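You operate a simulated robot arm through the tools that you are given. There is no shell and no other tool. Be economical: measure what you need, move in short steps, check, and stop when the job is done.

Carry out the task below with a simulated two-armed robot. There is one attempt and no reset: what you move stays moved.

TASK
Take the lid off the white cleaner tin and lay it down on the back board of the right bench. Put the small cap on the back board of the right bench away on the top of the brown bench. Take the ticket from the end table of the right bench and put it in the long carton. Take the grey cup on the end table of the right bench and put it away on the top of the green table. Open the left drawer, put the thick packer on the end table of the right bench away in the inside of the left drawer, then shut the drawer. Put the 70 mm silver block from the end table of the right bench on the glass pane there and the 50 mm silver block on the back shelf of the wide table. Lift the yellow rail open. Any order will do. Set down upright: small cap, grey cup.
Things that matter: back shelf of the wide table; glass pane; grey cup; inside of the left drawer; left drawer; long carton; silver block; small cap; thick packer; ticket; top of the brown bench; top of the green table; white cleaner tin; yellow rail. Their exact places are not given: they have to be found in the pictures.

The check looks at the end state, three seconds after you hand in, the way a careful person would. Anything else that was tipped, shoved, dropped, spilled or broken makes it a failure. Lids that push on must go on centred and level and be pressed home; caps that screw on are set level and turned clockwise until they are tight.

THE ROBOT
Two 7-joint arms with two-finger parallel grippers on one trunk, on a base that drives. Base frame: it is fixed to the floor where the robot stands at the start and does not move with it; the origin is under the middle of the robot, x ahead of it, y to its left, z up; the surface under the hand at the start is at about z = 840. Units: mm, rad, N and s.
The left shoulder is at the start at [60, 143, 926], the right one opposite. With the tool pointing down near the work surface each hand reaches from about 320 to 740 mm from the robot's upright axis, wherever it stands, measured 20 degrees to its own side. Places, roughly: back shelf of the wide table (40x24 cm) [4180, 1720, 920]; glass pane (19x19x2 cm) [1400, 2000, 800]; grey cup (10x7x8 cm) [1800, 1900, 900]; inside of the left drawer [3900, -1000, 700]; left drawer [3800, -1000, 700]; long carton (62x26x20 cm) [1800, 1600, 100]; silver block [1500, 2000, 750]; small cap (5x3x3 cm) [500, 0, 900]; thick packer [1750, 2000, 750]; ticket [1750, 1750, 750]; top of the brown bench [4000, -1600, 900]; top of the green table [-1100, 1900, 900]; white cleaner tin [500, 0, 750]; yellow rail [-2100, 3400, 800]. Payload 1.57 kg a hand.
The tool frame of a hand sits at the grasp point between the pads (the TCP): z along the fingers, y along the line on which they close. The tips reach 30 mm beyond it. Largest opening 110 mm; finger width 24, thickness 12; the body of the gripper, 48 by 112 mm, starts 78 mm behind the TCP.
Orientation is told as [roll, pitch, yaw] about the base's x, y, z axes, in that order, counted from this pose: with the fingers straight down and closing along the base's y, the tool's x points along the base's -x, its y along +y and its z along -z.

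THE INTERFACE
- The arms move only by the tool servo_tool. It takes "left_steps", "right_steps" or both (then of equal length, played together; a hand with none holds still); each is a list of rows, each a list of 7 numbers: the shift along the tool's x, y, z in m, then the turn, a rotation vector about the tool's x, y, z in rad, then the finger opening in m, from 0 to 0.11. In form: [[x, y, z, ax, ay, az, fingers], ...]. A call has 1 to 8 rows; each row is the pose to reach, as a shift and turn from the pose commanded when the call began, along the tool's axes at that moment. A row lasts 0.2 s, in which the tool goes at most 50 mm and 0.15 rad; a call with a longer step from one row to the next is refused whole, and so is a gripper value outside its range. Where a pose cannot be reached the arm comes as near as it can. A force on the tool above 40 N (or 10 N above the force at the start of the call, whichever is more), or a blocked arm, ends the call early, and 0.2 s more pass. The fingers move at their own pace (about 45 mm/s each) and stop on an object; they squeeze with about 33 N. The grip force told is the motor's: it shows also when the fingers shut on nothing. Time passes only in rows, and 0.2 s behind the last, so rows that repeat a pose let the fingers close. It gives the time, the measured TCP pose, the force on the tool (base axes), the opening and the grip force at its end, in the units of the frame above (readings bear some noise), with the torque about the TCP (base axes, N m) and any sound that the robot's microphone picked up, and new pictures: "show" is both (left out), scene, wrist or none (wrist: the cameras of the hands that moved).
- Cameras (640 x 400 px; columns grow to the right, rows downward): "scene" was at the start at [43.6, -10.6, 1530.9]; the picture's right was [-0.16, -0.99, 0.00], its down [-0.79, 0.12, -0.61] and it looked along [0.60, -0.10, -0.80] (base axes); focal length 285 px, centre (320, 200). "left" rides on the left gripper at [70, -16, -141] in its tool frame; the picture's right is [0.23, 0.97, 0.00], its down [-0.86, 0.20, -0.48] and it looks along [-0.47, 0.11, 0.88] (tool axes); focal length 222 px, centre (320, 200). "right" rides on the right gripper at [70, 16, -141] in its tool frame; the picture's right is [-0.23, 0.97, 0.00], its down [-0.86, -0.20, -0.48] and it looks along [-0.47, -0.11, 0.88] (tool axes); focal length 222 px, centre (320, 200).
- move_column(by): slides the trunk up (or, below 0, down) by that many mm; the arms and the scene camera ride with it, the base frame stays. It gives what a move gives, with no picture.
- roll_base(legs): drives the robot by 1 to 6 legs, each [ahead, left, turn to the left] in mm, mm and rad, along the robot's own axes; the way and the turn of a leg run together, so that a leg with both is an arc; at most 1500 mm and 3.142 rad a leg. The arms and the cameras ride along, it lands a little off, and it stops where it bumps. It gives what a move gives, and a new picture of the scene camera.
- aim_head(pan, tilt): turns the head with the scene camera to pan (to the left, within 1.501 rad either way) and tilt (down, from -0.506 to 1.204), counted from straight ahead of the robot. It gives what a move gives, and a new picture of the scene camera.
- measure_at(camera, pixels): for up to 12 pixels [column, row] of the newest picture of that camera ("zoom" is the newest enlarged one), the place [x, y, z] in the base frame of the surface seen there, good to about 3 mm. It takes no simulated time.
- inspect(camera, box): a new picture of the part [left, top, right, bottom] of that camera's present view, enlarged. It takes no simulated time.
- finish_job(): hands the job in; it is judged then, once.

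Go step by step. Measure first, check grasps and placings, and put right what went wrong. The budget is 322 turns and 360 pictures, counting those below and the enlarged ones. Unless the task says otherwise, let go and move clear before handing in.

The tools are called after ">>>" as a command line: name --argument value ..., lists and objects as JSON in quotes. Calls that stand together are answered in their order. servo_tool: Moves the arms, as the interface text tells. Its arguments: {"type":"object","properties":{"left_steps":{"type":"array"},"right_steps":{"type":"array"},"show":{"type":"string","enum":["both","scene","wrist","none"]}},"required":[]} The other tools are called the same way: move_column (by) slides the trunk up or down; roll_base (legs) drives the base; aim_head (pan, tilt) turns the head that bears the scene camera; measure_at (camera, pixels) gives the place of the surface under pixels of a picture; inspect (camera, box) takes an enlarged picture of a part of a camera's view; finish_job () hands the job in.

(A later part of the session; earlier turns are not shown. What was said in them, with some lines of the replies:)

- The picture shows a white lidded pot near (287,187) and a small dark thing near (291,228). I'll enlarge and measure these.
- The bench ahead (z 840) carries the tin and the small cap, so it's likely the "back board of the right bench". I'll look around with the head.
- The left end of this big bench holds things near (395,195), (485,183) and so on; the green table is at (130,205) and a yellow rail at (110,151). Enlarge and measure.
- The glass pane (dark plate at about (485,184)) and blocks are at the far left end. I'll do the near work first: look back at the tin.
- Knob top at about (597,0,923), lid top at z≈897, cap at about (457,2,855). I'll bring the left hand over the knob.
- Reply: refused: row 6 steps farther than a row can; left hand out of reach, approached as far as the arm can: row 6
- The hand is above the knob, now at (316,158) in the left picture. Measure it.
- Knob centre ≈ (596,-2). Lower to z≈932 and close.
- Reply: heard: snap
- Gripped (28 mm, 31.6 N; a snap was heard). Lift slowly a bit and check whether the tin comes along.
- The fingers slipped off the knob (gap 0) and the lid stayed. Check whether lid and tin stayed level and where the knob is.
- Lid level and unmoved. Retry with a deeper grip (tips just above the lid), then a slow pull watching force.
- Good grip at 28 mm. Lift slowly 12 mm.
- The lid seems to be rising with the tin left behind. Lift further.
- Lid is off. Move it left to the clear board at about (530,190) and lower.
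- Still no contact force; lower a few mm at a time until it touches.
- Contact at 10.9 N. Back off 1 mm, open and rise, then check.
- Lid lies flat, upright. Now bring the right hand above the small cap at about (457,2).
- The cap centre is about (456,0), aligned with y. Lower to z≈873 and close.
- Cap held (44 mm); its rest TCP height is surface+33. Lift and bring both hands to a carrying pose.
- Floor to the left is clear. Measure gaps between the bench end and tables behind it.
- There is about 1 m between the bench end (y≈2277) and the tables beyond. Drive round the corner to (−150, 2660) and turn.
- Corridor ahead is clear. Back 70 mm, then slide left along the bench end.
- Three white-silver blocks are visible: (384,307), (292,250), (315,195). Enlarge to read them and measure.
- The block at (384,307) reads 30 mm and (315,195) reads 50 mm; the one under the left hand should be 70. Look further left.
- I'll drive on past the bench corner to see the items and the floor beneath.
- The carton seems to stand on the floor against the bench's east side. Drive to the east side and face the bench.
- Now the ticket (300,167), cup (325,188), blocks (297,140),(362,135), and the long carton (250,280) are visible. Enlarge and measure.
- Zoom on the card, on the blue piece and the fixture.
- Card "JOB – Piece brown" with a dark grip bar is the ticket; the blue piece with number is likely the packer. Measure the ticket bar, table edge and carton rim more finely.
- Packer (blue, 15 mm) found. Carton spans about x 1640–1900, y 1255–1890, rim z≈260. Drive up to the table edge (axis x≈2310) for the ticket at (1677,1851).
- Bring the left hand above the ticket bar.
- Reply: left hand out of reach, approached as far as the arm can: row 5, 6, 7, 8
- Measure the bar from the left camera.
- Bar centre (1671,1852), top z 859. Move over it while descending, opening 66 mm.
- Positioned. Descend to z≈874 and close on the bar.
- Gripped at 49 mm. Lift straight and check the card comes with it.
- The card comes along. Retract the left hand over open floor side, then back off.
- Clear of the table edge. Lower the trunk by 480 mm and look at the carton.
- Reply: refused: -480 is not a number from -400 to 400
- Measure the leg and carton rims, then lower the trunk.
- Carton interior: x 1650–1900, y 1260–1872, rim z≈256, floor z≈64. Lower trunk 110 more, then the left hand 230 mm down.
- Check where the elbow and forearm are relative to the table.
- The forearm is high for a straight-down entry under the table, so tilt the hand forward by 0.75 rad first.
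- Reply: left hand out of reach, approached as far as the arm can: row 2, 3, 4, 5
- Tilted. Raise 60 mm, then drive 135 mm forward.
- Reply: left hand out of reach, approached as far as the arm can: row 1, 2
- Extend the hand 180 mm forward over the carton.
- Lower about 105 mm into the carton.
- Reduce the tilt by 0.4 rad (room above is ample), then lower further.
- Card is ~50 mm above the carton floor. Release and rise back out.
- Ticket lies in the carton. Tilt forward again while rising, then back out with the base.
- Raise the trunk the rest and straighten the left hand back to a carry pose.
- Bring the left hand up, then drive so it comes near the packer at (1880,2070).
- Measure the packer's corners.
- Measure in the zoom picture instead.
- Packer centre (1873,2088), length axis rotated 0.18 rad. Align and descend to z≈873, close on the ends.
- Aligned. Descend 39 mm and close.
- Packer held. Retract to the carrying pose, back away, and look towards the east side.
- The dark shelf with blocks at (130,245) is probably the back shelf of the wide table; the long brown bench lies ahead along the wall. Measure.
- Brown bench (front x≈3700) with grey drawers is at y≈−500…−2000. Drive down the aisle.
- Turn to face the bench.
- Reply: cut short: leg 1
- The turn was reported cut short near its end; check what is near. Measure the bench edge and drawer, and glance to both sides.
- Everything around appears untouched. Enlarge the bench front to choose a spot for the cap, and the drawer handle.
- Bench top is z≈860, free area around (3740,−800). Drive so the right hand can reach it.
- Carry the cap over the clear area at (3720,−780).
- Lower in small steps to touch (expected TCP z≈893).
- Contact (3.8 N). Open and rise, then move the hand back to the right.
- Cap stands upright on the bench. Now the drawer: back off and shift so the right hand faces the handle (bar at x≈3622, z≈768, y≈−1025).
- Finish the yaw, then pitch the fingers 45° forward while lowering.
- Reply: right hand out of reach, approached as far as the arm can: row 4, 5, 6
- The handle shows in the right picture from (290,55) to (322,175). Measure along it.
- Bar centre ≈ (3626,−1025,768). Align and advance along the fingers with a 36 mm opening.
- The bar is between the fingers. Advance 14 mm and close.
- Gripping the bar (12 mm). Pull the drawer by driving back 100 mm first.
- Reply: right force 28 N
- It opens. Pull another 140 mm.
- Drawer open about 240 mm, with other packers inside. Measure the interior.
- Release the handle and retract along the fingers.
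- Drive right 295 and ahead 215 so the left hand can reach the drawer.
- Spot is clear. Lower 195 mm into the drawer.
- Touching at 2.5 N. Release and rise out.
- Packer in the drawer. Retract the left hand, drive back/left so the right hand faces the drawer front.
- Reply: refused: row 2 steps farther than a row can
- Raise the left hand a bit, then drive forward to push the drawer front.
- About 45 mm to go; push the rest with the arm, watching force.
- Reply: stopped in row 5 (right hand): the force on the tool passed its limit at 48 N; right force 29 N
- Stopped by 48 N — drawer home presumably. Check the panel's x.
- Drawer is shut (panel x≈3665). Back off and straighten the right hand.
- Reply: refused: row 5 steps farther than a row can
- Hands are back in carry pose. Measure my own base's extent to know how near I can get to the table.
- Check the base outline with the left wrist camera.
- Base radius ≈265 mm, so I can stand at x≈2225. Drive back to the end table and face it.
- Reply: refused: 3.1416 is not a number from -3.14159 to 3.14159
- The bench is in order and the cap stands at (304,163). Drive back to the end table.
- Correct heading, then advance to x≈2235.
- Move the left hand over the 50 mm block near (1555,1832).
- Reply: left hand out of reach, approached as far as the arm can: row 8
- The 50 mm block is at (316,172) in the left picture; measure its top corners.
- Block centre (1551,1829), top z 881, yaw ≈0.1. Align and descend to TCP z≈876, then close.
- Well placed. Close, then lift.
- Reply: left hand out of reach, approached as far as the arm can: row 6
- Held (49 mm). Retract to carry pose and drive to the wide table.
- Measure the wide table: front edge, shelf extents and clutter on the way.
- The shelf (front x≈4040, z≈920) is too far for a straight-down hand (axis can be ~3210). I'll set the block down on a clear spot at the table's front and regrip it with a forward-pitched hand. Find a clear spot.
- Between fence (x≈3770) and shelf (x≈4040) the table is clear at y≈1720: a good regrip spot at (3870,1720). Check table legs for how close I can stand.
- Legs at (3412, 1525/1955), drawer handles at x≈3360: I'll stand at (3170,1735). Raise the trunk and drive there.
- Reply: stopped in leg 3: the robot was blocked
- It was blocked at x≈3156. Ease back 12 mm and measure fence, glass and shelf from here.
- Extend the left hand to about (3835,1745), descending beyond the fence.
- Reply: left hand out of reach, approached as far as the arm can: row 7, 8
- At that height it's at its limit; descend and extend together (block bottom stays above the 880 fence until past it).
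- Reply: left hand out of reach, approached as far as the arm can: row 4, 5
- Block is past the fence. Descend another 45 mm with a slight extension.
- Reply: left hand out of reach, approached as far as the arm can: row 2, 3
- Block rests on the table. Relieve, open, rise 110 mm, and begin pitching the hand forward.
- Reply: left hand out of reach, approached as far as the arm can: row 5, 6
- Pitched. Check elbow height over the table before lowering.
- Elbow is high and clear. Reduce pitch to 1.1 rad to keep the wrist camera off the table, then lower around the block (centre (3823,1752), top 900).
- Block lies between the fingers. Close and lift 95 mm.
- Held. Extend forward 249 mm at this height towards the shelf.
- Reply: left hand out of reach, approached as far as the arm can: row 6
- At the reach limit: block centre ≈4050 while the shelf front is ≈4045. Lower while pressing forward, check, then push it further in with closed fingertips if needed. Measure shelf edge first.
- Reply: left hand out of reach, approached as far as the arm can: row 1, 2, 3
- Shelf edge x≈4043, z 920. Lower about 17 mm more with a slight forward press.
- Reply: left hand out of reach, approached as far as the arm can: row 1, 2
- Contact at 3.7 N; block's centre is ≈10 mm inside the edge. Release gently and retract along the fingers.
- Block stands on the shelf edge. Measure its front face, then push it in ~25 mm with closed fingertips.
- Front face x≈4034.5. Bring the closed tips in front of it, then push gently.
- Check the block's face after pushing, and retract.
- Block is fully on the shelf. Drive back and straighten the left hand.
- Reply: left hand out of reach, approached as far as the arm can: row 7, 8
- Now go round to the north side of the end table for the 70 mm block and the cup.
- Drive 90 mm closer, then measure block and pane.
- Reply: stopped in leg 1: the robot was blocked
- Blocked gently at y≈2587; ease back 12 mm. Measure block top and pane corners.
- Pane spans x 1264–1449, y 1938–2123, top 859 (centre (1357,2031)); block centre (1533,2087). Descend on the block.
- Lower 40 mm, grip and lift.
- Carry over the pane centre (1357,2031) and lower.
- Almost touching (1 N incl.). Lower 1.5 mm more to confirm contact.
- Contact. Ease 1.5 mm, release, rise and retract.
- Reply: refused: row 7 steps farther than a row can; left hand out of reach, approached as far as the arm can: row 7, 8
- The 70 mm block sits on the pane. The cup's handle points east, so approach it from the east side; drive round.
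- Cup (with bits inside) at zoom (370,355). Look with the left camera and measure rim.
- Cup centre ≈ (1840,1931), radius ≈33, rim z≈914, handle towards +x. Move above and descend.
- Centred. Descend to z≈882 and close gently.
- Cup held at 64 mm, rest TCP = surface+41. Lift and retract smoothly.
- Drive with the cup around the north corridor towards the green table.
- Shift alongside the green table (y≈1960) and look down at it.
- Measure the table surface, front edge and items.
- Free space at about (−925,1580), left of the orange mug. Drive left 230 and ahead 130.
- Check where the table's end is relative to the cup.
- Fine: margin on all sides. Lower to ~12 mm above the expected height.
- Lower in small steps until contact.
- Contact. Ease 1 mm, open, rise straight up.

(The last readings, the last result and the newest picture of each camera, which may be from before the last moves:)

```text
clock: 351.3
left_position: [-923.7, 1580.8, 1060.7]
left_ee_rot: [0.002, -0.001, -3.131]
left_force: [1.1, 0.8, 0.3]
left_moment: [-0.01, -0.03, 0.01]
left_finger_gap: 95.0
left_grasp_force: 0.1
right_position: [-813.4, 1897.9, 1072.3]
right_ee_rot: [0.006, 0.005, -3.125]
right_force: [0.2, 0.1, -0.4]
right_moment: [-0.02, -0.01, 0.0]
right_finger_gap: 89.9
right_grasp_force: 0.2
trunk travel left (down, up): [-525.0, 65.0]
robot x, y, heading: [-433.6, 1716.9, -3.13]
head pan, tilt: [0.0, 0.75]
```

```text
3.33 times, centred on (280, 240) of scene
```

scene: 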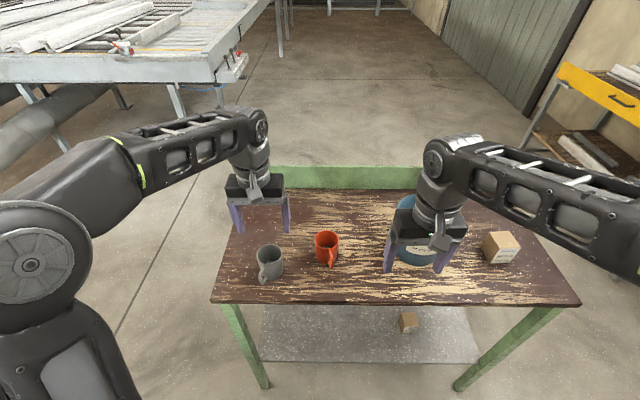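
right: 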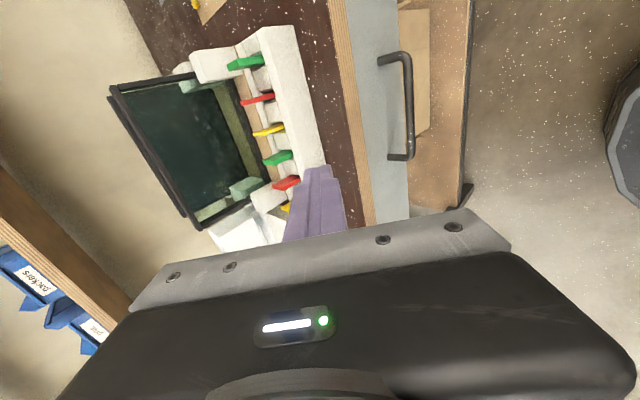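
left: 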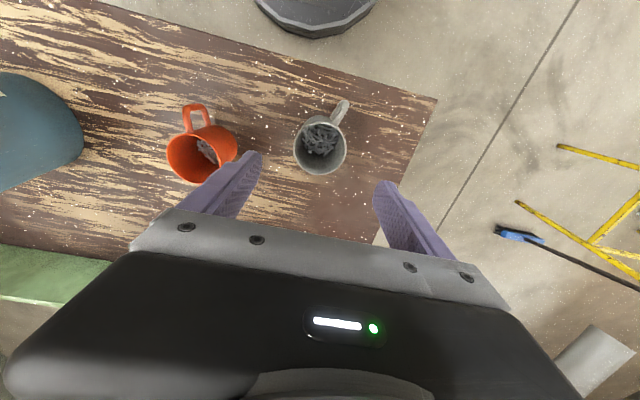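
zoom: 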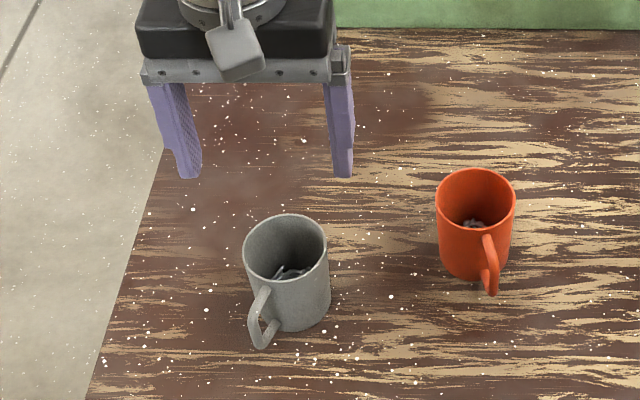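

The cup stands upright on the green table. Now head to the yellow rail near (−2160,3440).

>>> servo_tool --left_steps '[[0.04, -0.01, -0.01, 0, 0, 0, 0.095], [0.08, -0.03, -0.02, 0, 0, 0, 0.095], [0.1, -0.06, -0.02, 0, 0, 0, 0.095], [0.1, -0.09, -0.02, 0, 0, 0, 0.095]]' --show "none"

>>> roll_base --legs '[[-150, 0, 0], [0, -940, -0.012], [1480, 0, 0], [0, 0, -1.57]]'

>>> aim_head --pan 0.0 --tilt 0.5

```text
clock: 352.3
left_position: [-825.5, 1671.8, 1080.2]
left_ee_rot: [0.003, 0.002, -3.126]
left_force: [-0.5, -0.5, 0.5]
left_moment: [0.03, 0.01, 0.0]
left_finger_gap: 95.1
left_grasp_force: 0.1
right_position: [-816.2, 1899.1, 1070.8]
right_ee_rot: [0.006, 0.006, -3.126]
right_force: [-0.5, -0.4, 0.8]
right_moment: [-0.01, 0.04, -0.03]
right_finger_gap: 89.9
right_grasp_force: 0.0
trunk travel left (down, up): [-525.0, 65.0]
robot x, y, heading: [-430.9, 1715.2, -3.13]
head pan, tilt: [0.0, 0.75]
```

```text
clock: 368.9
left_position: [-1808.2, 3064.8, 1082.1]
left_ee_rot: [0.003, 0.001, 1.575]
left_force: [1.0, 0.1, -0.1]
left_moment: [0.02, -0.02, -0.01]
left_finger_gap: 95.2
left_grasp_force: 0.0
right_position: [-1581.2, 3051.6, 1071.3]
right_ee_rot: [0.006, 0.006, 1.577]
right_force: [0.2, 0.2, 1.3]
right_moment: [0.0, -0.01, 0.01]
right_finger_gap: 90.0
right_grasp_force: 0.1
trunk travel left (down, up): [-525.0, 65.0]
robot x, y, heading: [-1772.5, 2666.8, 1.569]
head pan, tilt: [0.0, 0.75]
```

scene: 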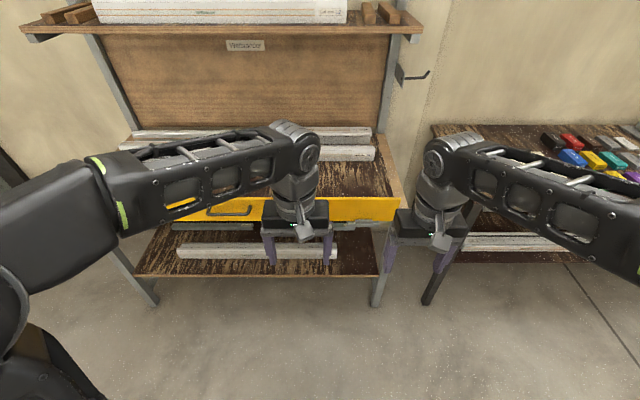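

```text
clock: 369.7
left_position: [-1809.0, 3065.1, 1081.6]
left_ee_rot: [0.002, 0.0, 1.575]
left_force: [0.6, 0.4, -0.2]
left_moment: [-0.02, 0.0, 0.0]
left_finger_gap: 95.2
left_grasp_force: 0.1
right_position: [-1581.7, 3051.7, 1072.3]
right_ee_rot: [0.005, 0.006, 1.576]
right_force: [-0.3, -0.6, 0.2]
right_moment: [-0.03, -0.01, 0.02]
right_finger_gap: 89.9
right_grasp_force: 0.1
trunk travel left (down, up): [-525.0, 65.0]
robot x, y, heading: [-1767.9, 2672.5, 1.573]
head pan, tilt: [0.0, 0.499]
```

scene: 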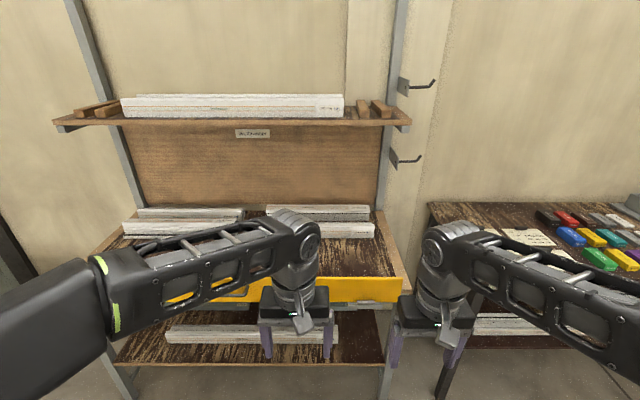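

Move left to centre on the rail, then look closer.

>>> roll_base --legs '[[-150, 400, 0]]'

>>> aim_head --pan 0.0 --tilt 0.65

>>> inspect --camera "scene" --box '[180, 120, 520, 320]'

```text
clock: 372.3
left_position: [-2209.1, 2915.3, 1081.9]
left_ee_rot: [0.002, -0.001, 1.571]
left_force: [-0.4, -0.1, 0.7]
left_moment: [0.02, -0.03, 0.02]
left_finger_gap: 95.1
left_grasp_force: 0.2
right_position: [-1982.4, 2901.5, 1073.0]
right_ee_rot: [0.003, 0.006, 1.572]
right_force: [-0.1, -0.2, 0.3]
right_moment: [0.01, 0.05, 0.02]
right_finger_gap: 89.8
right_grasp_force: 0.1
trunk travel left (down, up): [-525.0, 65.0]
robot x, y, heading: [-2172.3, 2521.2, 1.567]
head pan, tilt: [0.0, 0.499]
```

scene: 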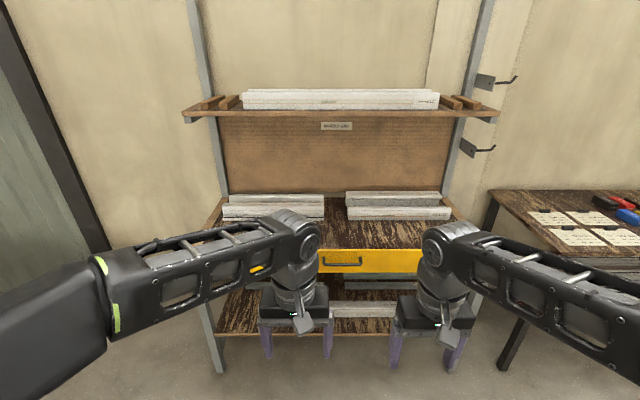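

```text
clock: 373.0
left_position: [-2209.0, 2915.1, 1080.9]
left_ee_rot: [0.003, 0.001, 1.57]
left_force: [-0.3, 0.4, 0.5]
left_moment: [-0.02, 0.01, 0.0]
left_finger_gap: 95.0
left_grasp_force: 0.0
right_position: [-1981.7, 2902.3, 1071.4]
right_ee_rot: [0.004, 0.006, 1.572]
right_force: [0.1, -0.4, 0.0]
right_moment: [0.01, 0.01, -0.04]
right_finger_gap: 89.8
right_grasp_force: 0.1
trunk travel left (down, up): [-525.0, 65.0]
robot x, y, heading: [-2167.0, 2521.0, 1.569]
head pan, tilt: [0.0, 0.649]
```

scene: 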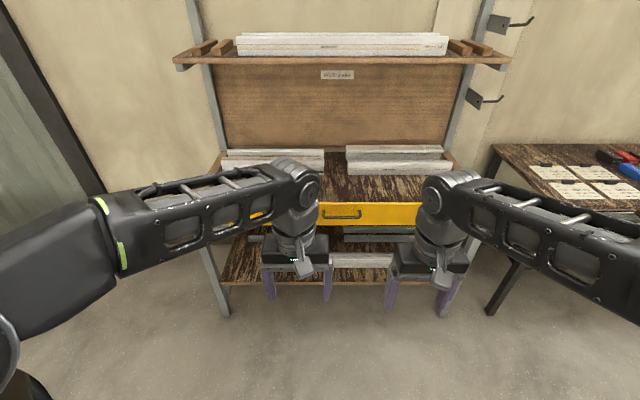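

```text
1.88 times, centred on (350, 220) of scene
```

zoom: 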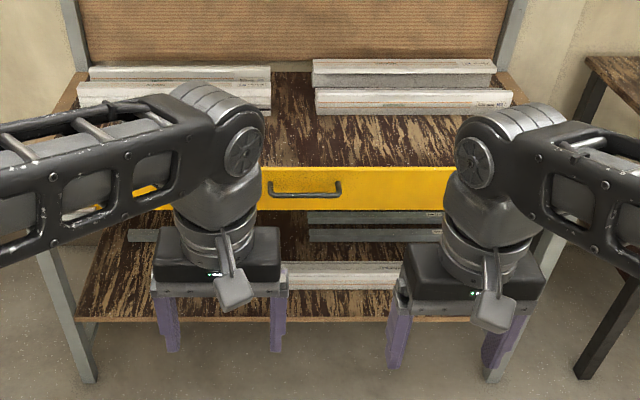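

Spread the hands apart to see the rail fully.

>>> servo_tool --left_steps '[[0, 0.04, 0, 0, 0, 0, 0.09], [0, 0.08, 0, 0, 0, 0, 0.09], [0, 0.12, 0, 0, 0, 0, 0.09], [0, 0.16, 0, 0, 0, 0, 0.09], [0, 0.2, 0, 0, 0, 0, 0.09], [0, 0.24, 0, 0, 0, 0, 0.09]]' --right_steps '[[0, -0.04, 0, 0, 0, 0, 0.09], [0, -0.08, 0, 0, 0, 0, 0.09], [0, -0.12, 0, 0, 0, 0, 0.09], [0, -0.16, 0, 0, 0, 0, 0.09], [0, -0.2, 0, 0, 0, 0, 0.09], [0, -0.2, 0, 0, 0, 0, 0.09]]' --show "scene"

>>> inspect --camera "scene" --box '[200, 140, 480, 310]'

```text
clock: 374.4
left_position: [-2450.2, 2914.0, 1081.1]
left_ee_rot: [0.002, -0.002, 1.572]
left_force: [-0.5, -0.5, 0.4]
left_moment: [0.01, -0.05, 0.01]
left_finger_gap: 90.0
left_grasp_force: 0.1
right_position: [-1783.2, 2901.9, 1069.4]
right_ee_rot: [0.003, 0.004, 1.573]
right_force: [0.3, 0.4, -0.5]
right_moment: [0.0, -0.02, -0.01]
right_finger_gap: 89.6
right_grasp_force: 0.0
trunk travel left (down, up): [-525.0, 65.0]
robot x, y, heading: [-2166.4, 2517.0, 1.573]
head pan, tilt: [0.0, 0.649]
```

scene: 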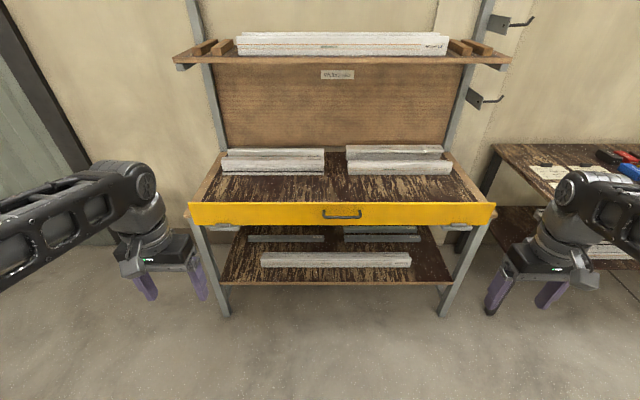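

```text
2.29 times, centred on (340, 225) of scene
```

zoom: 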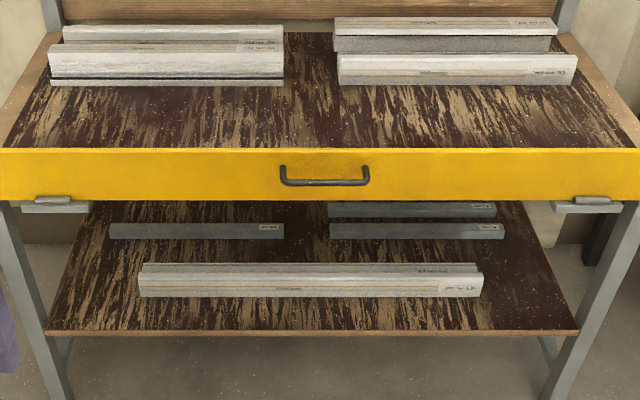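

The yellow board has a handle in the middle and hinge knuckles at its lower corners. Measure.

>>> measure_at --camera "zoom" --pixels '[[320, 155], [320, 195], [325, 182], [285, 170], [367, 170], [55, 200], [595, 200], [320, 140], [20, 160], [620, 160], [55, 208], [590, 210]]'

>>> inspect --camera "scene" --box '[180, 195, 250, 240]'

>>> inspect --camera "scene" --box '[305, 190, 375, 235]'

```text
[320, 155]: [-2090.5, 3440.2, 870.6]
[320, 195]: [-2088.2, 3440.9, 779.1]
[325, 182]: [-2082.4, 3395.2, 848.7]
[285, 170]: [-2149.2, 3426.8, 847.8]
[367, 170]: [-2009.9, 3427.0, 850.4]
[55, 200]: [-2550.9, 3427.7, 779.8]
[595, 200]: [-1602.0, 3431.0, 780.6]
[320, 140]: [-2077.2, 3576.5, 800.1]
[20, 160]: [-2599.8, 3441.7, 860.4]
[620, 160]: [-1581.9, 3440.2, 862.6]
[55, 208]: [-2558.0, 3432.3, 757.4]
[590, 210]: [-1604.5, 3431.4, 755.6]
```

```text
8.89 times, centred on (215, 218) of scene
```

zoom: 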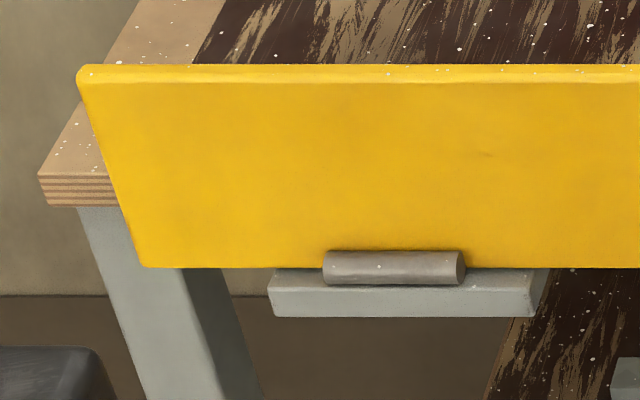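

```text
8.89 times, centred on (340, 212) of scene
```

zoom: 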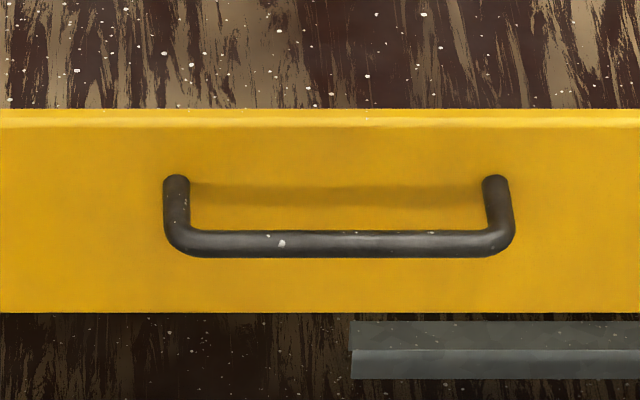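

The board stands on hinge knuckles along its lower edge (z≈775), handle bar at about (−2080,3397,848). Prepare the right hand as for the drawer: yaw 90°, then pitch 45°.

>>> servo_tool --right_steps '[[0, 0.03, 0, 0, 0, -0.15, 0.07], [0, 0.06, 0, 0, 0, -0.3, 0.07], [0, 0.09, 0, 0, 0, -0.45, 0.07], [0, 0.12, 0, 0, 0, -0.6, 0.07], [0, 0.15, 0, 0, 0, -0.75, 0.07], [0, 0.18, 0, 0, 0, -0.9, 0.07], [0, 0.2, 0, 0, 0, -1.05, 0.07], [0, 0.2, 0, 0, 0, -1.2, 0.07]]' --show "none"

>>> servo_tool --right_steps '[[0, 0, 0, 0, 0, -0.15, 0.07], [0, 0, 0, 0, 0, -0.3, 0.07], [0, 0, 0, 0, 0, -0.37, 0.07]]' --show "none"

>>> servo_tool --right_steps '[[0, 0, 0.02, 0.13, 0, 0, 0.06], [0, 0, 0.04, 0.26, 0, 0, 0.05], [0, 0, 0.06, 0.39, 0, 0, 0.04], [0, 0, 0.08, 0.52, 0, 0, 0.04], [0, 0, 0.1, 0.65, 0, 0, 0.04], [0, 0, 0.12, 0.785, 0, 0, 0.04]]' --show "none"

>>> roll_base --legs '[[0, 95, 0], [255, 0, 0]]'

```text
clock: 376.2
left_position: [-2448.3, 2914.8, 1081.6]
left_ee_rot: [0.003, 0.0, 1.57]
left_force: [0.4, -0.4, -0.6]
left_moment: [0.0, 0.01, -0.01]
left_finger_gap: 90.1
left_grasp_force: 0.1
right_position: [-1982.7, 2901.4, 1070.9]
right_ee_rot: [0.007, -0.001, 2.777]
right_force: [-0.2, -0.2, -0.2]
right_moment: [0.01, 0.0, 0.03]
right_finger_gap: 70.1
right_grasp_force: 0.1
trunk travel left (down, up): [-525.0, 65.0]
robot x, y, heading: [-2168.2, 2520.2, 1.564]
head pan, tilt: [0.0, 0.649]
```

```text
clock: 377.0
left_position: [-2449.0, 2914.8, 1080.7]
left_ee_rot: [0.002, 0.0, 1.572]
left_force: [0.2, -0.2, -0.5]
left_moment: [0.02, 0.02, 0.02]
left_finger_gap: 90.1
left_grasp_force: 0.1
right_position: [-1982.6, 2902.0, 1070.9]
right_ee_rot: [0.006, -0.004, -3.138]
right_force: [0.2, -0.8, -0.2]
right_moment: [0.01, 0.03, 0.06]
right_finger_gap: 70.1
right_grasp_force: 0.0
trunk travel left (down, up): [-525.0, 65.0]
robot x, y, heading: [-2173.7, 2518.9, 1.57]
head pan, tilt: [0.0, 0.649]
```

```text
clock: 378.4
left_position: [-2449.3, 2915.7, 1081.0]
left_ee_rot: [0.002, 0.002, 1.57]
left_force: [-0.1, 0.2, -0.1]
left_moment: [-0.01, -0.01, 0.02]
left_finger_gap: 90.1
left_grasp_force: 0.0
right_position: [-1988.1, 2990.4, 984.5]
right_ee_rot: [-0.774, -0.007, -3.141]
right_force: [0.6, -0.1, 0.9]
right_moment: [-0.04, -0.01, 0.0]
right_finger_gap: 39.9
right_grasp_force: 0.0
right hand out of reach, approached as far as the arm can: row 4, 5, 6
trunk travel left (down, up): [-525.0, 65.0]
robot x, y, heading: [-2166.9, 2520.2, 1.573]
head pan, tilt: [0.0, 0.649]
```

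```text
clock: 381.0
left_position: [-2542.4, 3170.7, 1080.7]
left_ee_rot: [0.001, 0.001, 1.564]
left_force: [0.3, 0.1, 0.4]
left_moment: [-0.05, -0.04, 0.0]
left_finger_gap: 90.0
left_grasp_force: 0.1
right_position: [-2079.9, 3243.5, 986.8]
right_ee_rot: [-0.776, -0.005, 3.136]
right_force: [-0.4, 0.7, -0.1]
right_moment: [-0.02, 0.0, -0.01]
right_finger_gap: 39.9
right_grasp_force: 0.1
trunk travel left (down, up): [-525.0, 65.0]
robot x, y, heading: [-2266.8, 2775.0, 1.564]
head pan, tilt: [0.0, 0.649]
```

scene: 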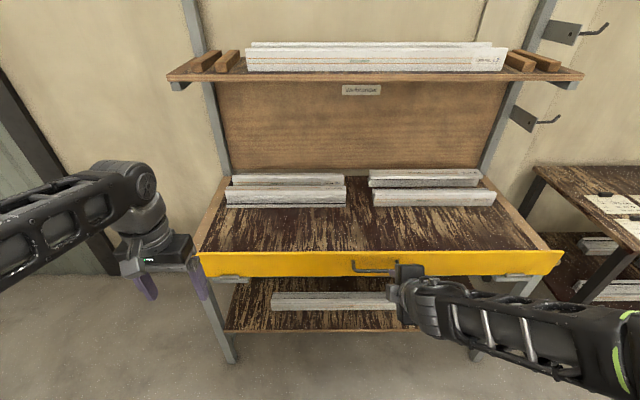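

Advance the right hand along its fingers toward the bar, stopping short to check.

>>> servo_tool --right_steps '[[0, -0.005, 0.035, 0, 0, 0, 0.036], [0, -0.009, 0.075, 0, 0, 0, 0.034], [0, -0.013, 0.115, 0, 0, 0, 0.034], [0, -0.013, 0.15, 0, 0, 0, 0.034]]' --show "wrist"

```text
clock: 382.0
left_position: [-2541.2, 3171.3, 1081.4]
left_ee_rot: [0.001, 0.0, 1.562]
left_force: [-0.4, 0.2, 0.4]
left_moment: [-0.03, 0.01, 0.03]
left_finger_gap: 89.9
left_grasp_force: 0.0
right_position: [-2080.9, 3357.2, 886.2]
right_ee_rot: [-0.778, -0.006, 3.136]
right_force: [-0.2, -0.5, -0.5]
right_moment: [-0.02, -0.01, -0.01]
right_finger_gap: 34.0
right_grasp_force: 0.0
trunk travel left (down, up): [-525.0, 65.0]
robot x, y, heading: [-2265.4, 2774.8, 1.561]
head pan, tilt: [0.0, 0.649]
```

right: 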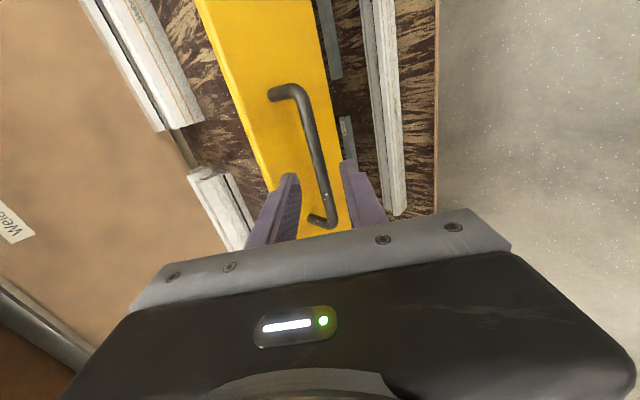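

>>> measure_at --camera "right" --pixels '[[306, 110], [316, 145], [325, 185], [290, 93], [313, 218], [270, 120], [250, 60]]'

```text
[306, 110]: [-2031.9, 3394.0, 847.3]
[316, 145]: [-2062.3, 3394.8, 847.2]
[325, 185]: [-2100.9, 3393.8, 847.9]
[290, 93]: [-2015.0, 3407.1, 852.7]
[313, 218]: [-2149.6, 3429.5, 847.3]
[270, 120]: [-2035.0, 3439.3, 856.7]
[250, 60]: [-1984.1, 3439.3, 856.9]
```

Bar well aligned. Advance 46 mm and close.

>>> servo_tool --right_steps '[[0, -0.001, 0.025, 0, 0, 0, 0.034], [0, -0.002, 0.046, 0, 0, 0, 0.034], [0, -0.002, 0.046, 0, 0, 0, 0.0], [0, -0.002, 0.046, 0, 0, 0, 0.0], [0, -0.002, 0.046, 0, 0, 0, 0.0]]' --show "wrist"

```text
clock: 383.2
left_position: [-2542.1, 3169.6, 1082.3]
left_ee_rot: [0.0, 0.001, 1.562]
left_force: [0.3, -0.2, 0.5]
left_moment: [0.01, 0.0, 0.0]
left_finger_gap: 90.0
left_grasp_force: 0.1
right_position: [-2078.8, 3391.0, 854.8]
right_ee_rot: [-0.775, -0.006, 3.136]
right_force: [0.7, -2.8, -5.0]
right_moment: [-0.06, -0.25, -0.18]
right_finger_gap: 11.8
right_grasp_force: 27.9
trunk travel left (down, up): [-525.0, 65.0]
robot x, y, heading: [-2264.7, 2773.1, 1.564]
head pan, tilt: [0.0, 0.649]
```

right: 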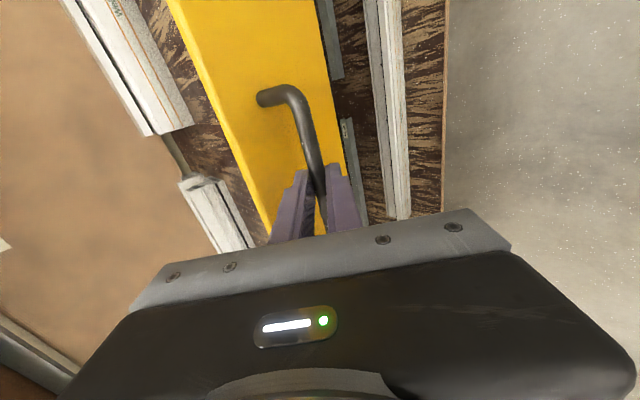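

Gripped. Test by pulling 12 mm outward.

>>> servo_tool --right_steps '[[0, 0.003, -0.003, 0, 0, 0, 0.0], [0, 0.006, -0.006, 0, 0, 0, 0.0], [0, 0.0086, -0.0084, 0, 0, 0, 0.0]]' --show "wrist"

```text
clock: 384.0
left_position: [-2541.4, 3173.2, 1080.7]
left_ee_rot: [0.002, 0.004, 1.566]
left_force: [-0.6, -0.1, -0.4]
left_moment: [0.0, -0.03, -0.02]
left_finger_gap: 89.8
left_grasp_force: 0.1
right_position: [-2080.0, 3382.3, 854.8]
right_ee_rot: [-0.775, -0.002, 3.135]
right_force: [-0.1, 16.1, -16.0]
right_moment: [0.06, -0.02, -0.07]
right_finger_gap: 11.6
right_grasp_force: 29.3
trunk travel left (down, up): [-525.0, 65.0]
robot x, y, heading: [-2265.6, 2774.7, 1.56]
head pan, tilt: [0.0, 0.649]
```

right: 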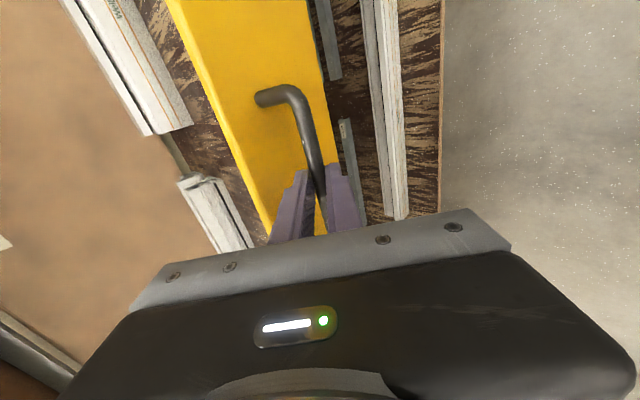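

Check whether the board moved.

>>> measure_at --camera "right" --pixels '[[302, 130], [312, 170], [265, 130], [240, 60], [280, 40], [285, 160]]'

```text
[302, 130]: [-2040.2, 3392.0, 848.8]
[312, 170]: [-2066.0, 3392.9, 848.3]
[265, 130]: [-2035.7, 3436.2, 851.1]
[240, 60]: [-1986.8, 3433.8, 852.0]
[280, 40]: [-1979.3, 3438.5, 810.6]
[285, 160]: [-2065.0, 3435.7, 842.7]
```

The board tilted only a few mm. Return and test lifting straight up 12 mm instead.

>>> servo_tool --right_steps '[[0, -0.0043, 0.0042, 0, 0, 0, 0.0], [0, -0.0086, 0.0084, 0, 0, 0, 0.0], [0, -0.0115, 0.0055, 0, 0, 0, 0.0], [0, -0.0143, 0.0026, 0, 0, 0, 0.0], [0, -0.017, -0.0002, 0, 0, 0, 0.0]]' --show "wrist"

>>> measure_at --camera "right" --pixels '[[302, 130], [312, 170], [265, 130], [240, 60], [280, 40], [285, 160]]'

```text
clock: 385.2
left_position: [-2542.3, 3172.4, 1081.6]
left_ee_rot: [0.004, 0.004, 1.567]
left_force: [-0.1, -0.1, -0.3]
left_moment: [0.03, 0.01, 0.0]
left_finger_gap: 89.7
left_grasp_force: 0.1
right_position: [-2079.1, 3387.5, 859.2]
right_ee_rot: [-0.756, -0.008, 3.137]
right_force: [-0.7, 9.0, -14.1]
right_moment: [-0.06, 0.04, 0.26]
right_finger_gap: 11.6
right_grasp_force: 28.9
trunk travel left (down, up): [-525.0, 65.0]
robot x, y, heading: [-2263.8, 2772.7, 1.567]
head pan, tilt: [0.0, 0.649]
stopped in row 5 (right hand): the force on the tool passed its limit at 44 N (the readings are from after the stop); the commanded pose is now the measured one
```

right: 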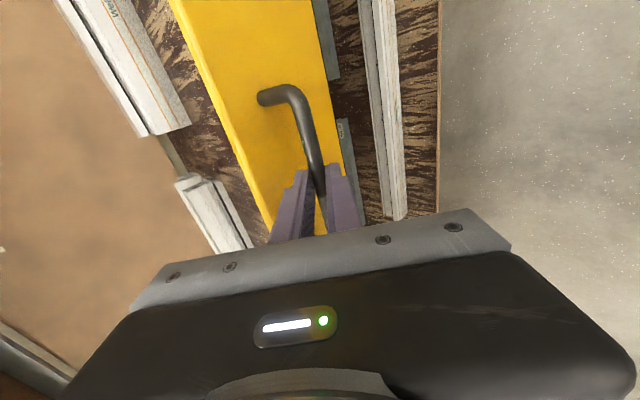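

```text
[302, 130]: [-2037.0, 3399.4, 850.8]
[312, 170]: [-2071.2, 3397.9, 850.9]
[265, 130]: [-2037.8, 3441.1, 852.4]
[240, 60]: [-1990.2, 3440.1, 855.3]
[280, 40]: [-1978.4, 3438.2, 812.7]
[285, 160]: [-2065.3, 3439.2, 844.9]
```

Upward is blocked (44 N), while outward along the finger-closing direction moved freely: the board swings outward about its bottom hinge. Follow the arc for 0.3 rad, rotating the hand with it.

>>> servo_tool --right_steps '[[0, 0.007, -0.0002, 0.075, 0, 0, 0.0], [0, 0.014, -0.0006, 0.15, 0, 0, 0.0], [0, 0.021, -0.001, 0.225, 0, 0, 0.0], [0, 0.0273, -0.0017, 0.3, 0, 0, 0.0]]'

>>> measure_at --camera "right" --pixels '[[302, 130], [265, 130], [240, 60], [280, 40], [285, 160], [250, 100]]'

```text
clock: 386.2
left_position: [-2541.5, 3170.2, 1081.2]
left_ee_rot: [0.001, 0.0, 1.564]
left_force: [-0.2, -0.4, -0.1]
left_moment: [-0.02, -0.02, 0.02]
left_finger_gap: 90.1
left_grasp_force: 0.0
right_position: [-2079.5, 3369.1, 847.0]
right_ee_rot: [-0.985, -0.01, 3.135]
right_force: [1.9, 1.4, -2.3]
right_moment: [-0.05, 0.05, 0.5]
right_finger_gap: 11.6
right_grasp_force: 29.2
right hand out of reach, approached as far as the arm can: row 4
trunk travel left (down, up): [-525.0, 65.0]
robot x, y, heading: [-2257.8, 2775.4, 1.558]
head pan, tilt: [0.0, 0.649]
```

scene: 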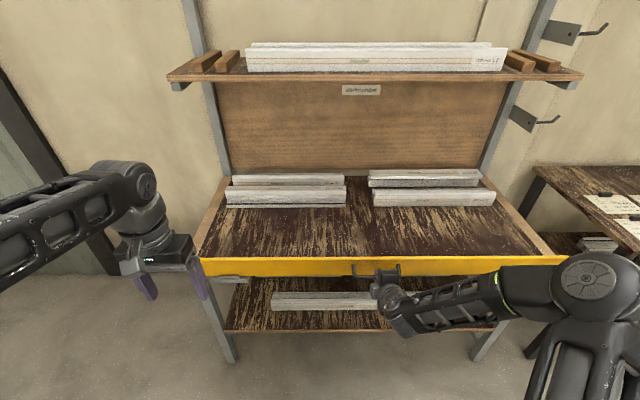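
right: 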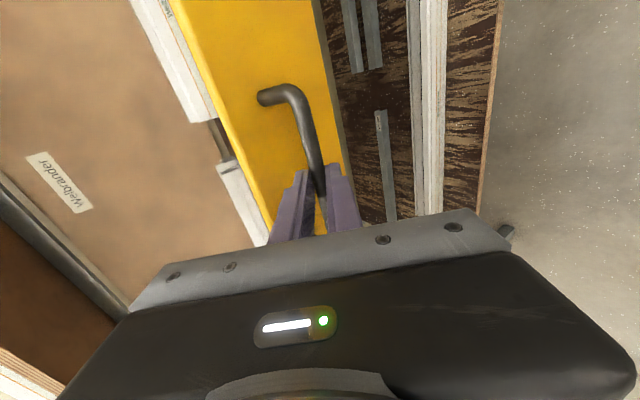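

```text
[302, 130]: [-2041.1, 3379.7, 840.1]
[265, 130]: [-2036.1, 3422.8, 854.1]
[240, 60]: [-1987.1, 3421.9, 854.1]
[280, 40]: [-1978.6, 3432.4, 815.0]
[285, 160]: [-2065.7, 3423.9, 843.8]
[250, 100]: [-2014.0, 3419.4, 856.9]
```

The board tilts outward about its bottom hinge (now ≈0.25 rad), easily. Release the handle, retract, and see if it stays.

>>> servo_tool --right_steps '[[0, 0, 0, 0, 0, 0, 0.036], [0, 0, 0, 0, 0, 0, 0.036], [0, 0, -0.02, 0, 0, 0, 0.036], [0, 0, -0.045, 0, 0, 0, 0.036], [0, -0.02, -0.07, 0, 0, 0, 0.036], [0, -0.05, -0.09, 0, 0, 0, 0.02]]'

>>> measure_at --camera "scene" --pixels '[[300, 262], [300, 270], [300, 275], [450, 262], [450, 272]]'

```text
clock: 387.6
left_position: [-2543.0, 3169.7, 1081.4]
left_ee_rot: [0.002, 0.0, 1.564]
left_force: [0.1, -0.4, -0.7]
left_moment: [0.01, -0.02, 0.0]
left_finger_gap: 90.0
left_grasp_force: 0.0
right_position: [-2079.7, 3322.5, 938.0]
right_ee_rot: [-0.985, -0.007, 3.138]
right_force: [-0.6, -0.3, -0.3]
right_moment: [0.02, -0.02, 0.03]
right_finger_gap: 20.2
right_grasp_force: 0.0
trunk travel left (down, up): [-525.0, 65.0]
robot x, y, heading: [-2263.6, 2773.9, 1.566]
head pan, tilt: [0.0, 0.649]
```

scene: 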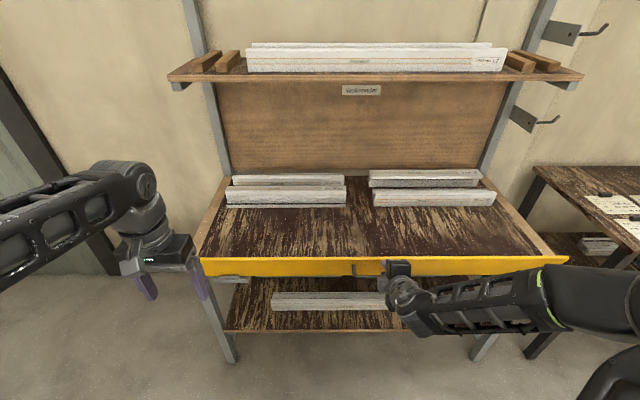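
right: 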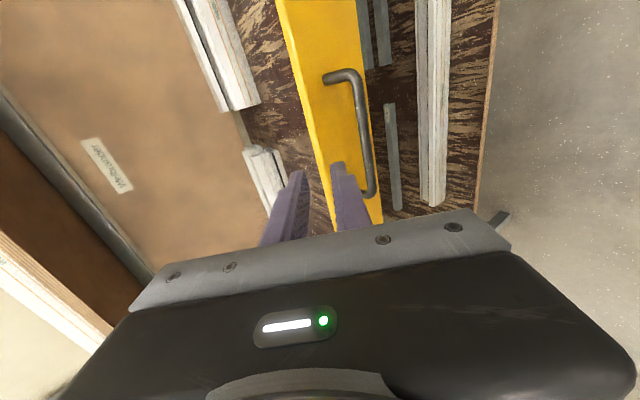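

```text
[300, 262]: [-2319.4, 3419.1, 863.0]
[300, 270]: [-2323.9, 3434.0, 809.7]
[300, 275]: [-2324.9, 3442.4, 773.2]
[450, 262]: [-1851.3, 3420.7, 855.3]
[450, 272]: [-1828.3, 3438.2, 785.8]
```

It stays put (friction hinge). Push it the rest from behind with the left hand's closed fingers. Raise the right hand, drive 150 mm forward, and bring the left hand over.

>>> servo_tool --right_steps '[[0, -0.04, -0.03, 0, 0, 0, 0.02], [0, -0.08, -0.06, 0, 0, 0, 0.02], [0, -0.11, -0.09, 0, 0, 0, 0.02]]' --left_steps '[[0, -0.04, 0, 0, 0, 0, 0.04], [0, -0.08, 0, 0, 0, 0, 0.0], [0, -0.12, 0, 0, 0, 0, 0.0]]' --show "none"

>>> roll_base --legs '[[130, 0, 0]]'

```text
clock: 388.4
left_position: [-2421.5, 3168.9, 1080.4]
left_ee_rot: [0.002, -0.002, 1.566]
left_force: [-0.1, 0.1, 0.1]
left_moment: [0.02, 0.04, -0.01]
left_finger_gap: 22.0
left_grasp_force: 0.4
right_position: [-2079.0, 3307.1, 1080.8]
right_ee_rot: [-0.985, -0.009, 3.138]
right_force: [-0.3, -0.2, -0.1]
right_moment: [0.01, 0.0, -0.01]
right_finger_gap: 20.0
right_grasp_force: 0.0
trunk travel left (down, up): [-525.0, 65.0]
robot x, y, heading: [-2263.6, 2770.2, 1.568]
head pan, tilt: [0.0, 0.649]
```

```text
clock: 389.6
left_position: [-2419.4, 3299.0, 1078.8]
left_ee_rot: [0.001, 0.001, 1.564]
left_force: [0.3, 0.2, 0.5]
left_moment: [-0.07, 0.0, -0.01]
left_finger_gap: 0.0
left_grasp_force: 21.2
right_position: [-2076.4, 3436.2, 1079.8]
right_ee_rot: [-0.983, -0.005, 3.134]
right_force: [-0.5, -0.2, -0.7]
right_moment: [-0.03, -0.02, 0.0]
right_finger_gap: 19.9
right_grasp_force: 0.1
trunk travel left (down, up): [-525.0, 65.0]
robot x, y, heading: [-2262.4, 2898.5, 1.56]
head pan, tilt: [0.0, 0.649]
```

scene: 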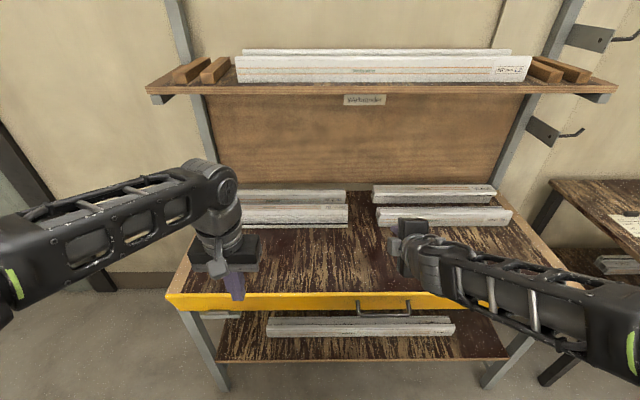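

Check the overhead shelf's front and the profile positions before reaching in.

>>> measure_at --camera "scene" --pixels '[[200, 92], [360, 90], [300, 222], [260, 222], [300, 250], [220, 170], [210, 205], [200, 300], [300, 300]]'

```text
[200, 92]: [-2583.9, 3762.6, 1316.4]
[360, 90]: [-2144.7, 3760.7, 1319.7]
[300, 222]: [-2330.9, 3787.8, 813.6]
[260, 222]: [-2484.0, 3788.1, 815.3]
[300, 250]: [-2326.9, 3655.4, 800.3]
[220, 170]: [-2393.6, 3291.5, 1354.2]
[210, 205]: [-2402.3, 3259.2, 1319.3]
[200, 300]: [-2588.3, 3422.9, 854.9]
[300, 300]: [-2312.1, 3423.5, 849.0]
```

Plenty of room. Move the left hand behind the board (y≈3480) and down to TCP z≈893.

>>> servo_tool --left_steps '[[-0.045, 0, 0, 0, 0, 0, 0], [-0.09, 0, 0, 0, 0, 0, 0], [-0.135, 0, 0.0, 0, 0, 0, 0], [-0.181, 0, 0.01, 0, 0, 0, 0], [-0.181, 0, 0.055, 0, 0, 0, 0], [-0.181, 0, 0.1, 0, 0, 0, 0], [-0.181, 0, 0.145, 0, 0, 0, 0], [-0.181, 0, 0.186, 0, 0, 0, 0]]'

```text
clock: 391.4
left_position: [-2421.0, 3476.8, 893.8]
left_ee_rot: [0.001, -0.001, 1.563]
left_force: [0.7, -0.7, -0.2]
left_moment: [-0.01, 0.03, -0.03]
left_finger_gap: 0.0
left_grasp_force: 21.1
right_position: [-2076.4, 3436.3, 1079.4]
right_ee_rot: [-0.983, -0.01, 3.135]
right_force: [0.6, 0.3, 0.3]
right_moment: [0.01, 0.02, 0.0]
right_finger_gap: 20.2
right_grasp_force: 0.1
trunk travel left (down, up): [-525.0, 65.0]
robot x, y, heading: [-2263.0, 2901.4, 1.564]
head pan, tilt: [0.0, 0.649]
```

scene: 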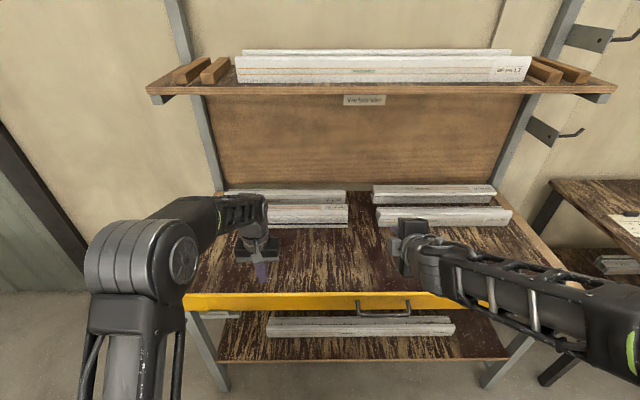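
left: 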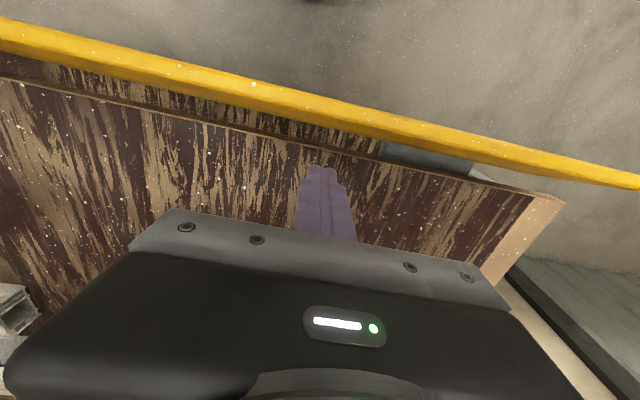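

Behind the board now. Pull outward along the arc (first half).

>>> servo_tool --left_steps '[[0.012, 0, 0.006, 0, 0, 0, 0], [0.024, 0, 0.01, 0, 0, 0, 0], [0.038, 0, 0.011, 0, 0, 0, 0], [0.053, 0, 0.012, 0, 0, 0, 0], [0.067, 0, 0.016, 0, 0, 0, 0], [0.08, 0, 0.022, 0, 0, 0, 0]]'

```text
clock: 392.8
left_position: [-2420.8, 3395.4, 873.4]
left_ee_rot: [0.001, -0.001, 1.563]
left_force: [-0.3, 0.2, -0.1]
left_moment: [-0.03, 0.01, 0.01]
left_finger_gap: 0.0
left_grasp_force: 21.4
right_position: [-2077.3, 3435.3, 1080.7]
right_ee_rot: [-0.983, -0.008, 3.135]
right_force: [0.8, 0.0, 0.3]
right_moment: [0.01, -0.01, 0.02]
right_finger_gap: 19.8
right_grasp_force: 0.0
trunk travel left (down, up): [-525.0, 65.0]
robot x, y, heading: [-2263.3, 2899.9, 1.564]
head pan, tilt: [0.0, 0.649]
```

scene: 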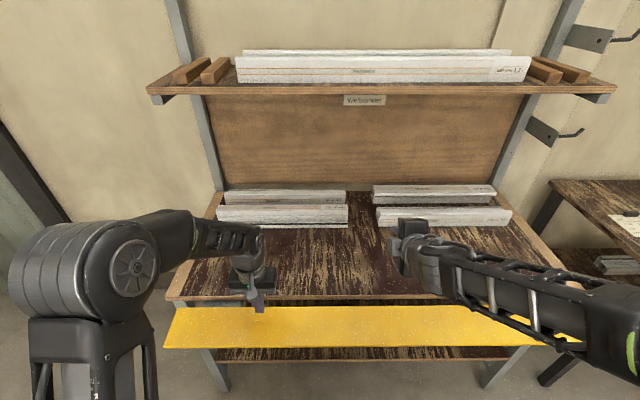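
left: 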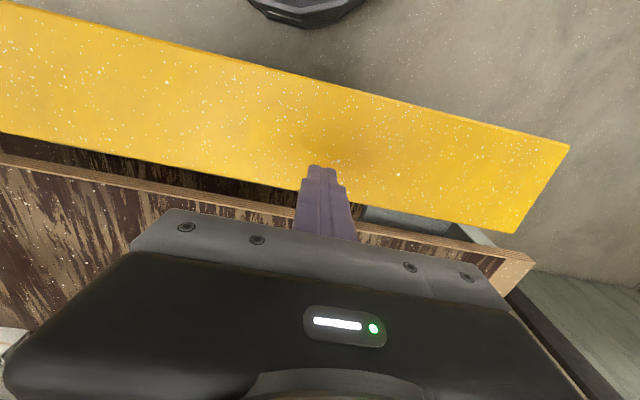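

The board is folding down. Measure its angle.

>>> measure_at --camera "left" --pixels '[[300, 80], [290, 120], [270, 165], [420, 110], [410, 180], [330, 155]]'

>>> measure_at --camera "scene" --pixels '[[300, 312], [300, 325], [300, 340], [420, 330]]'

```text
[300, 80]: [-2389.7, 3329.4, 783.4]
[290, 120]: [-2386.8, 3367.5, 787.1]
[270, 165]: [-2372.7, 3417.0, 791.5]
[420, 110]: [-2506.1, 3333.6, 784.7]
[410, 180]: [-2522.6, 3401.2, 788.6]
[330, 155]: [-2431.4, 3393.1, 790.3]
```

```text
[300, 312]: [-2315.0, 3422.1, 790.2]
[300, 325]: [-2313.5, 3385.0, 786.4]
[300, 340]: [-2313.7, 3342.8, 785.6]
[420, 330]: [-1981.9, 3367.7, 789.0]
```

It has folded fully outward (≈95°, about level). Press lightly on its outer part to make sure it is at its stop.

>>> servo_tool --left_steps '[[0.02, 0, 0.015, 0, 0, 0, 0], [0.04, 0, 0.03, 0, 0, 0, 0], [0.045, 0, 0.045, 0, 0, 0, 0], [0.045, 0, 0.056, 0, 0, 0, 0], [0.045, 0, 0.064, 0, 0, 0, 0]]' --show "none"

```text
clock: 394.0
left_position: [-2419.2, 3350.3, 817.0]
left_ee_rot: [0.002, -0.003, 1.563]
left_force: [-2.4, -14.0, 29.9]
left_moment: [-0.04, 0.07, -0.04]
left_finger_gap: 0.1
left_grasp_force: 21.0
right_position: [-2076.8, 3433.6, 1081.4]
right_ee_rot: [-0.984, -0.006, 3.138]
right_force: [-0.1, 0.3, 0.9]
right_moment: [-0.01, -0.01, 0.0]
right_finger_gap: 20.1
right_grasp_force: 0.0
trunk travel left (down, up): [-525.0, 65.0]
robot x, y, heading: [-2265.6, 2897.1, 1.564]
head pan, tilt: [0.0, 0.649]
stopped in row 5 (left hand): the force on the tool passed its limit at 48 N (the readings are from after the stop); the commanded pose is now the measured one
```

It is at its stop (48 N). Lift the hand clear and back away.

>>> servo_tool --left_steps '[[0, 0, -0.03, 0, 0, 0, 0], [0, 0, -0.075, 0, 0, 0, 0], [0, 0, -0.12, 0, 0, 0, 0], [0, 0, -0.165, 0, 0, 0, 0], [0.02, 0, -0.21, 0, 0, 0, 0], [0.05, 0, -0.24, 0, 0, 0, 0.03]]' --show "none"

>>> roll_base --legs '[[-450, 0, 0]]'

>>> inspect --camera "scene" --box '[160, 120, 520, 340]'

```text
clock: 395.4
left_position: [-2422.0, 3300.9, 1054.2]
left_ee_rot: [0.003, -0.004, 1.564]
left_force: [-0.4, 0.0, 0.6]
left_moment: [0.04, -0.02, -0.02]
left_finger_gap: 30.3
left_grasp_force: 0.1
right_position: [-2078.2, 3434.5, 1080.0]
right_ee_rot: [-0.985, -0.006, 3.136]
right_force: [-0.3, -0.7, -0.1]
right_moment: [0.0, 0.01, 0.01]
right_finger_gap: 20.1
right_grasp_force: 0.0
trunk travel left (down, up): [-525.0, 65.0]
robot x, y, heading: [-2261.7, 2899.9, 1.562]
head pan, tilt: [0.0, 0.649]
```

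```text
clock: 398.1
left_position: [-2427.2, 2850.5, 1054.6]
left_ee_rot: [0.002, -0.004, 1.581]
left_force: [0.4, -0.7, 0.8]
left_moment: [0.05, -0.05, 0.02]
left_finger_gap: 29.8
left_grasp_force: 0.1
right_position: [-2085.5, 2989.9, 1081.0]
right_ee_rot: [-0.985, -0.007, -3.13]
right_force: [-0.2, 0.2, -0.7]
right_moment: [-0.03, -0.02, 0.04]
right_finger_gap: 20.1
right_grasp_force: 0.1
trunk travel left (down, up): [-525.0, 65.0]
robot x, y, heading: [-2261.3, 2451.2, 1.577]
head pan, tilt: [0.0, 0.649]
```

scene: 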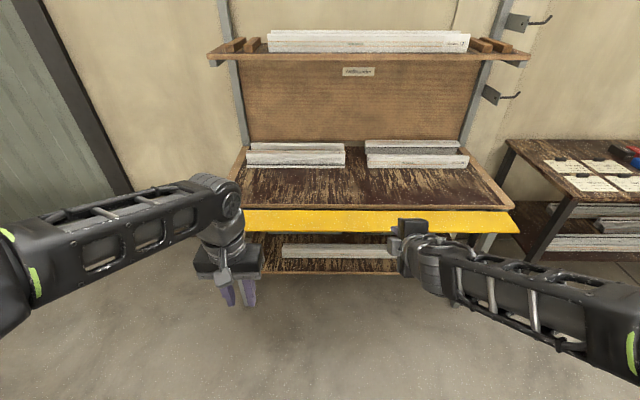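

```text
1.78 times, centred on (340, 230) of scene
```

zoom: 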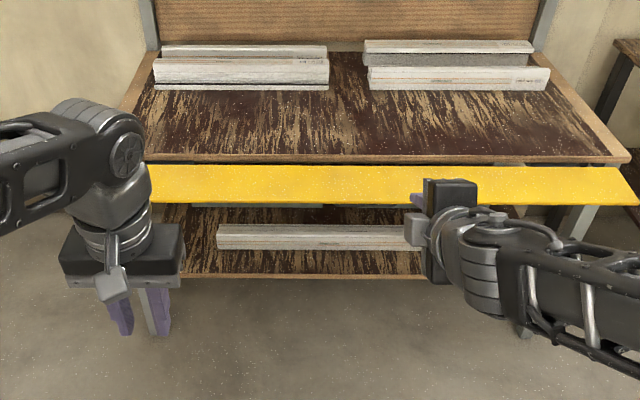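

The rail lies open at its stop, both hands are clear and all the other placings were checked. Handing in.

>>> finish_job

```text
The job is handed in.
```

I finished every part of the task and handed it in.

- **White cleaner tin:** the lid is off and lying flat on the back board.
- **Small cap:** it stands upright on the brown bench.
- **Ticket:** it is in the long carton. I took the "JOB – Piece brown" card as the ticket.
- **Grey cup:** it stands upright on the green table.
- **Thick packer:** the blue 15 mm packer is in the left drawer, and the drawer is shut.
- **Silver blocks:** the 70 mm block is on the glass pane. The 50 mm block is fully on the back shelf.
- **Yellow rail:** it is open. It would not lift upwards and only swung outwards and down on its bottom hinge, so I folded it to its stop, about level.

The base was stopped early three times: while turning at the brown bench, at the wide table, and at the end of the right bench. I saw nothing out of place in the pictures after each one.
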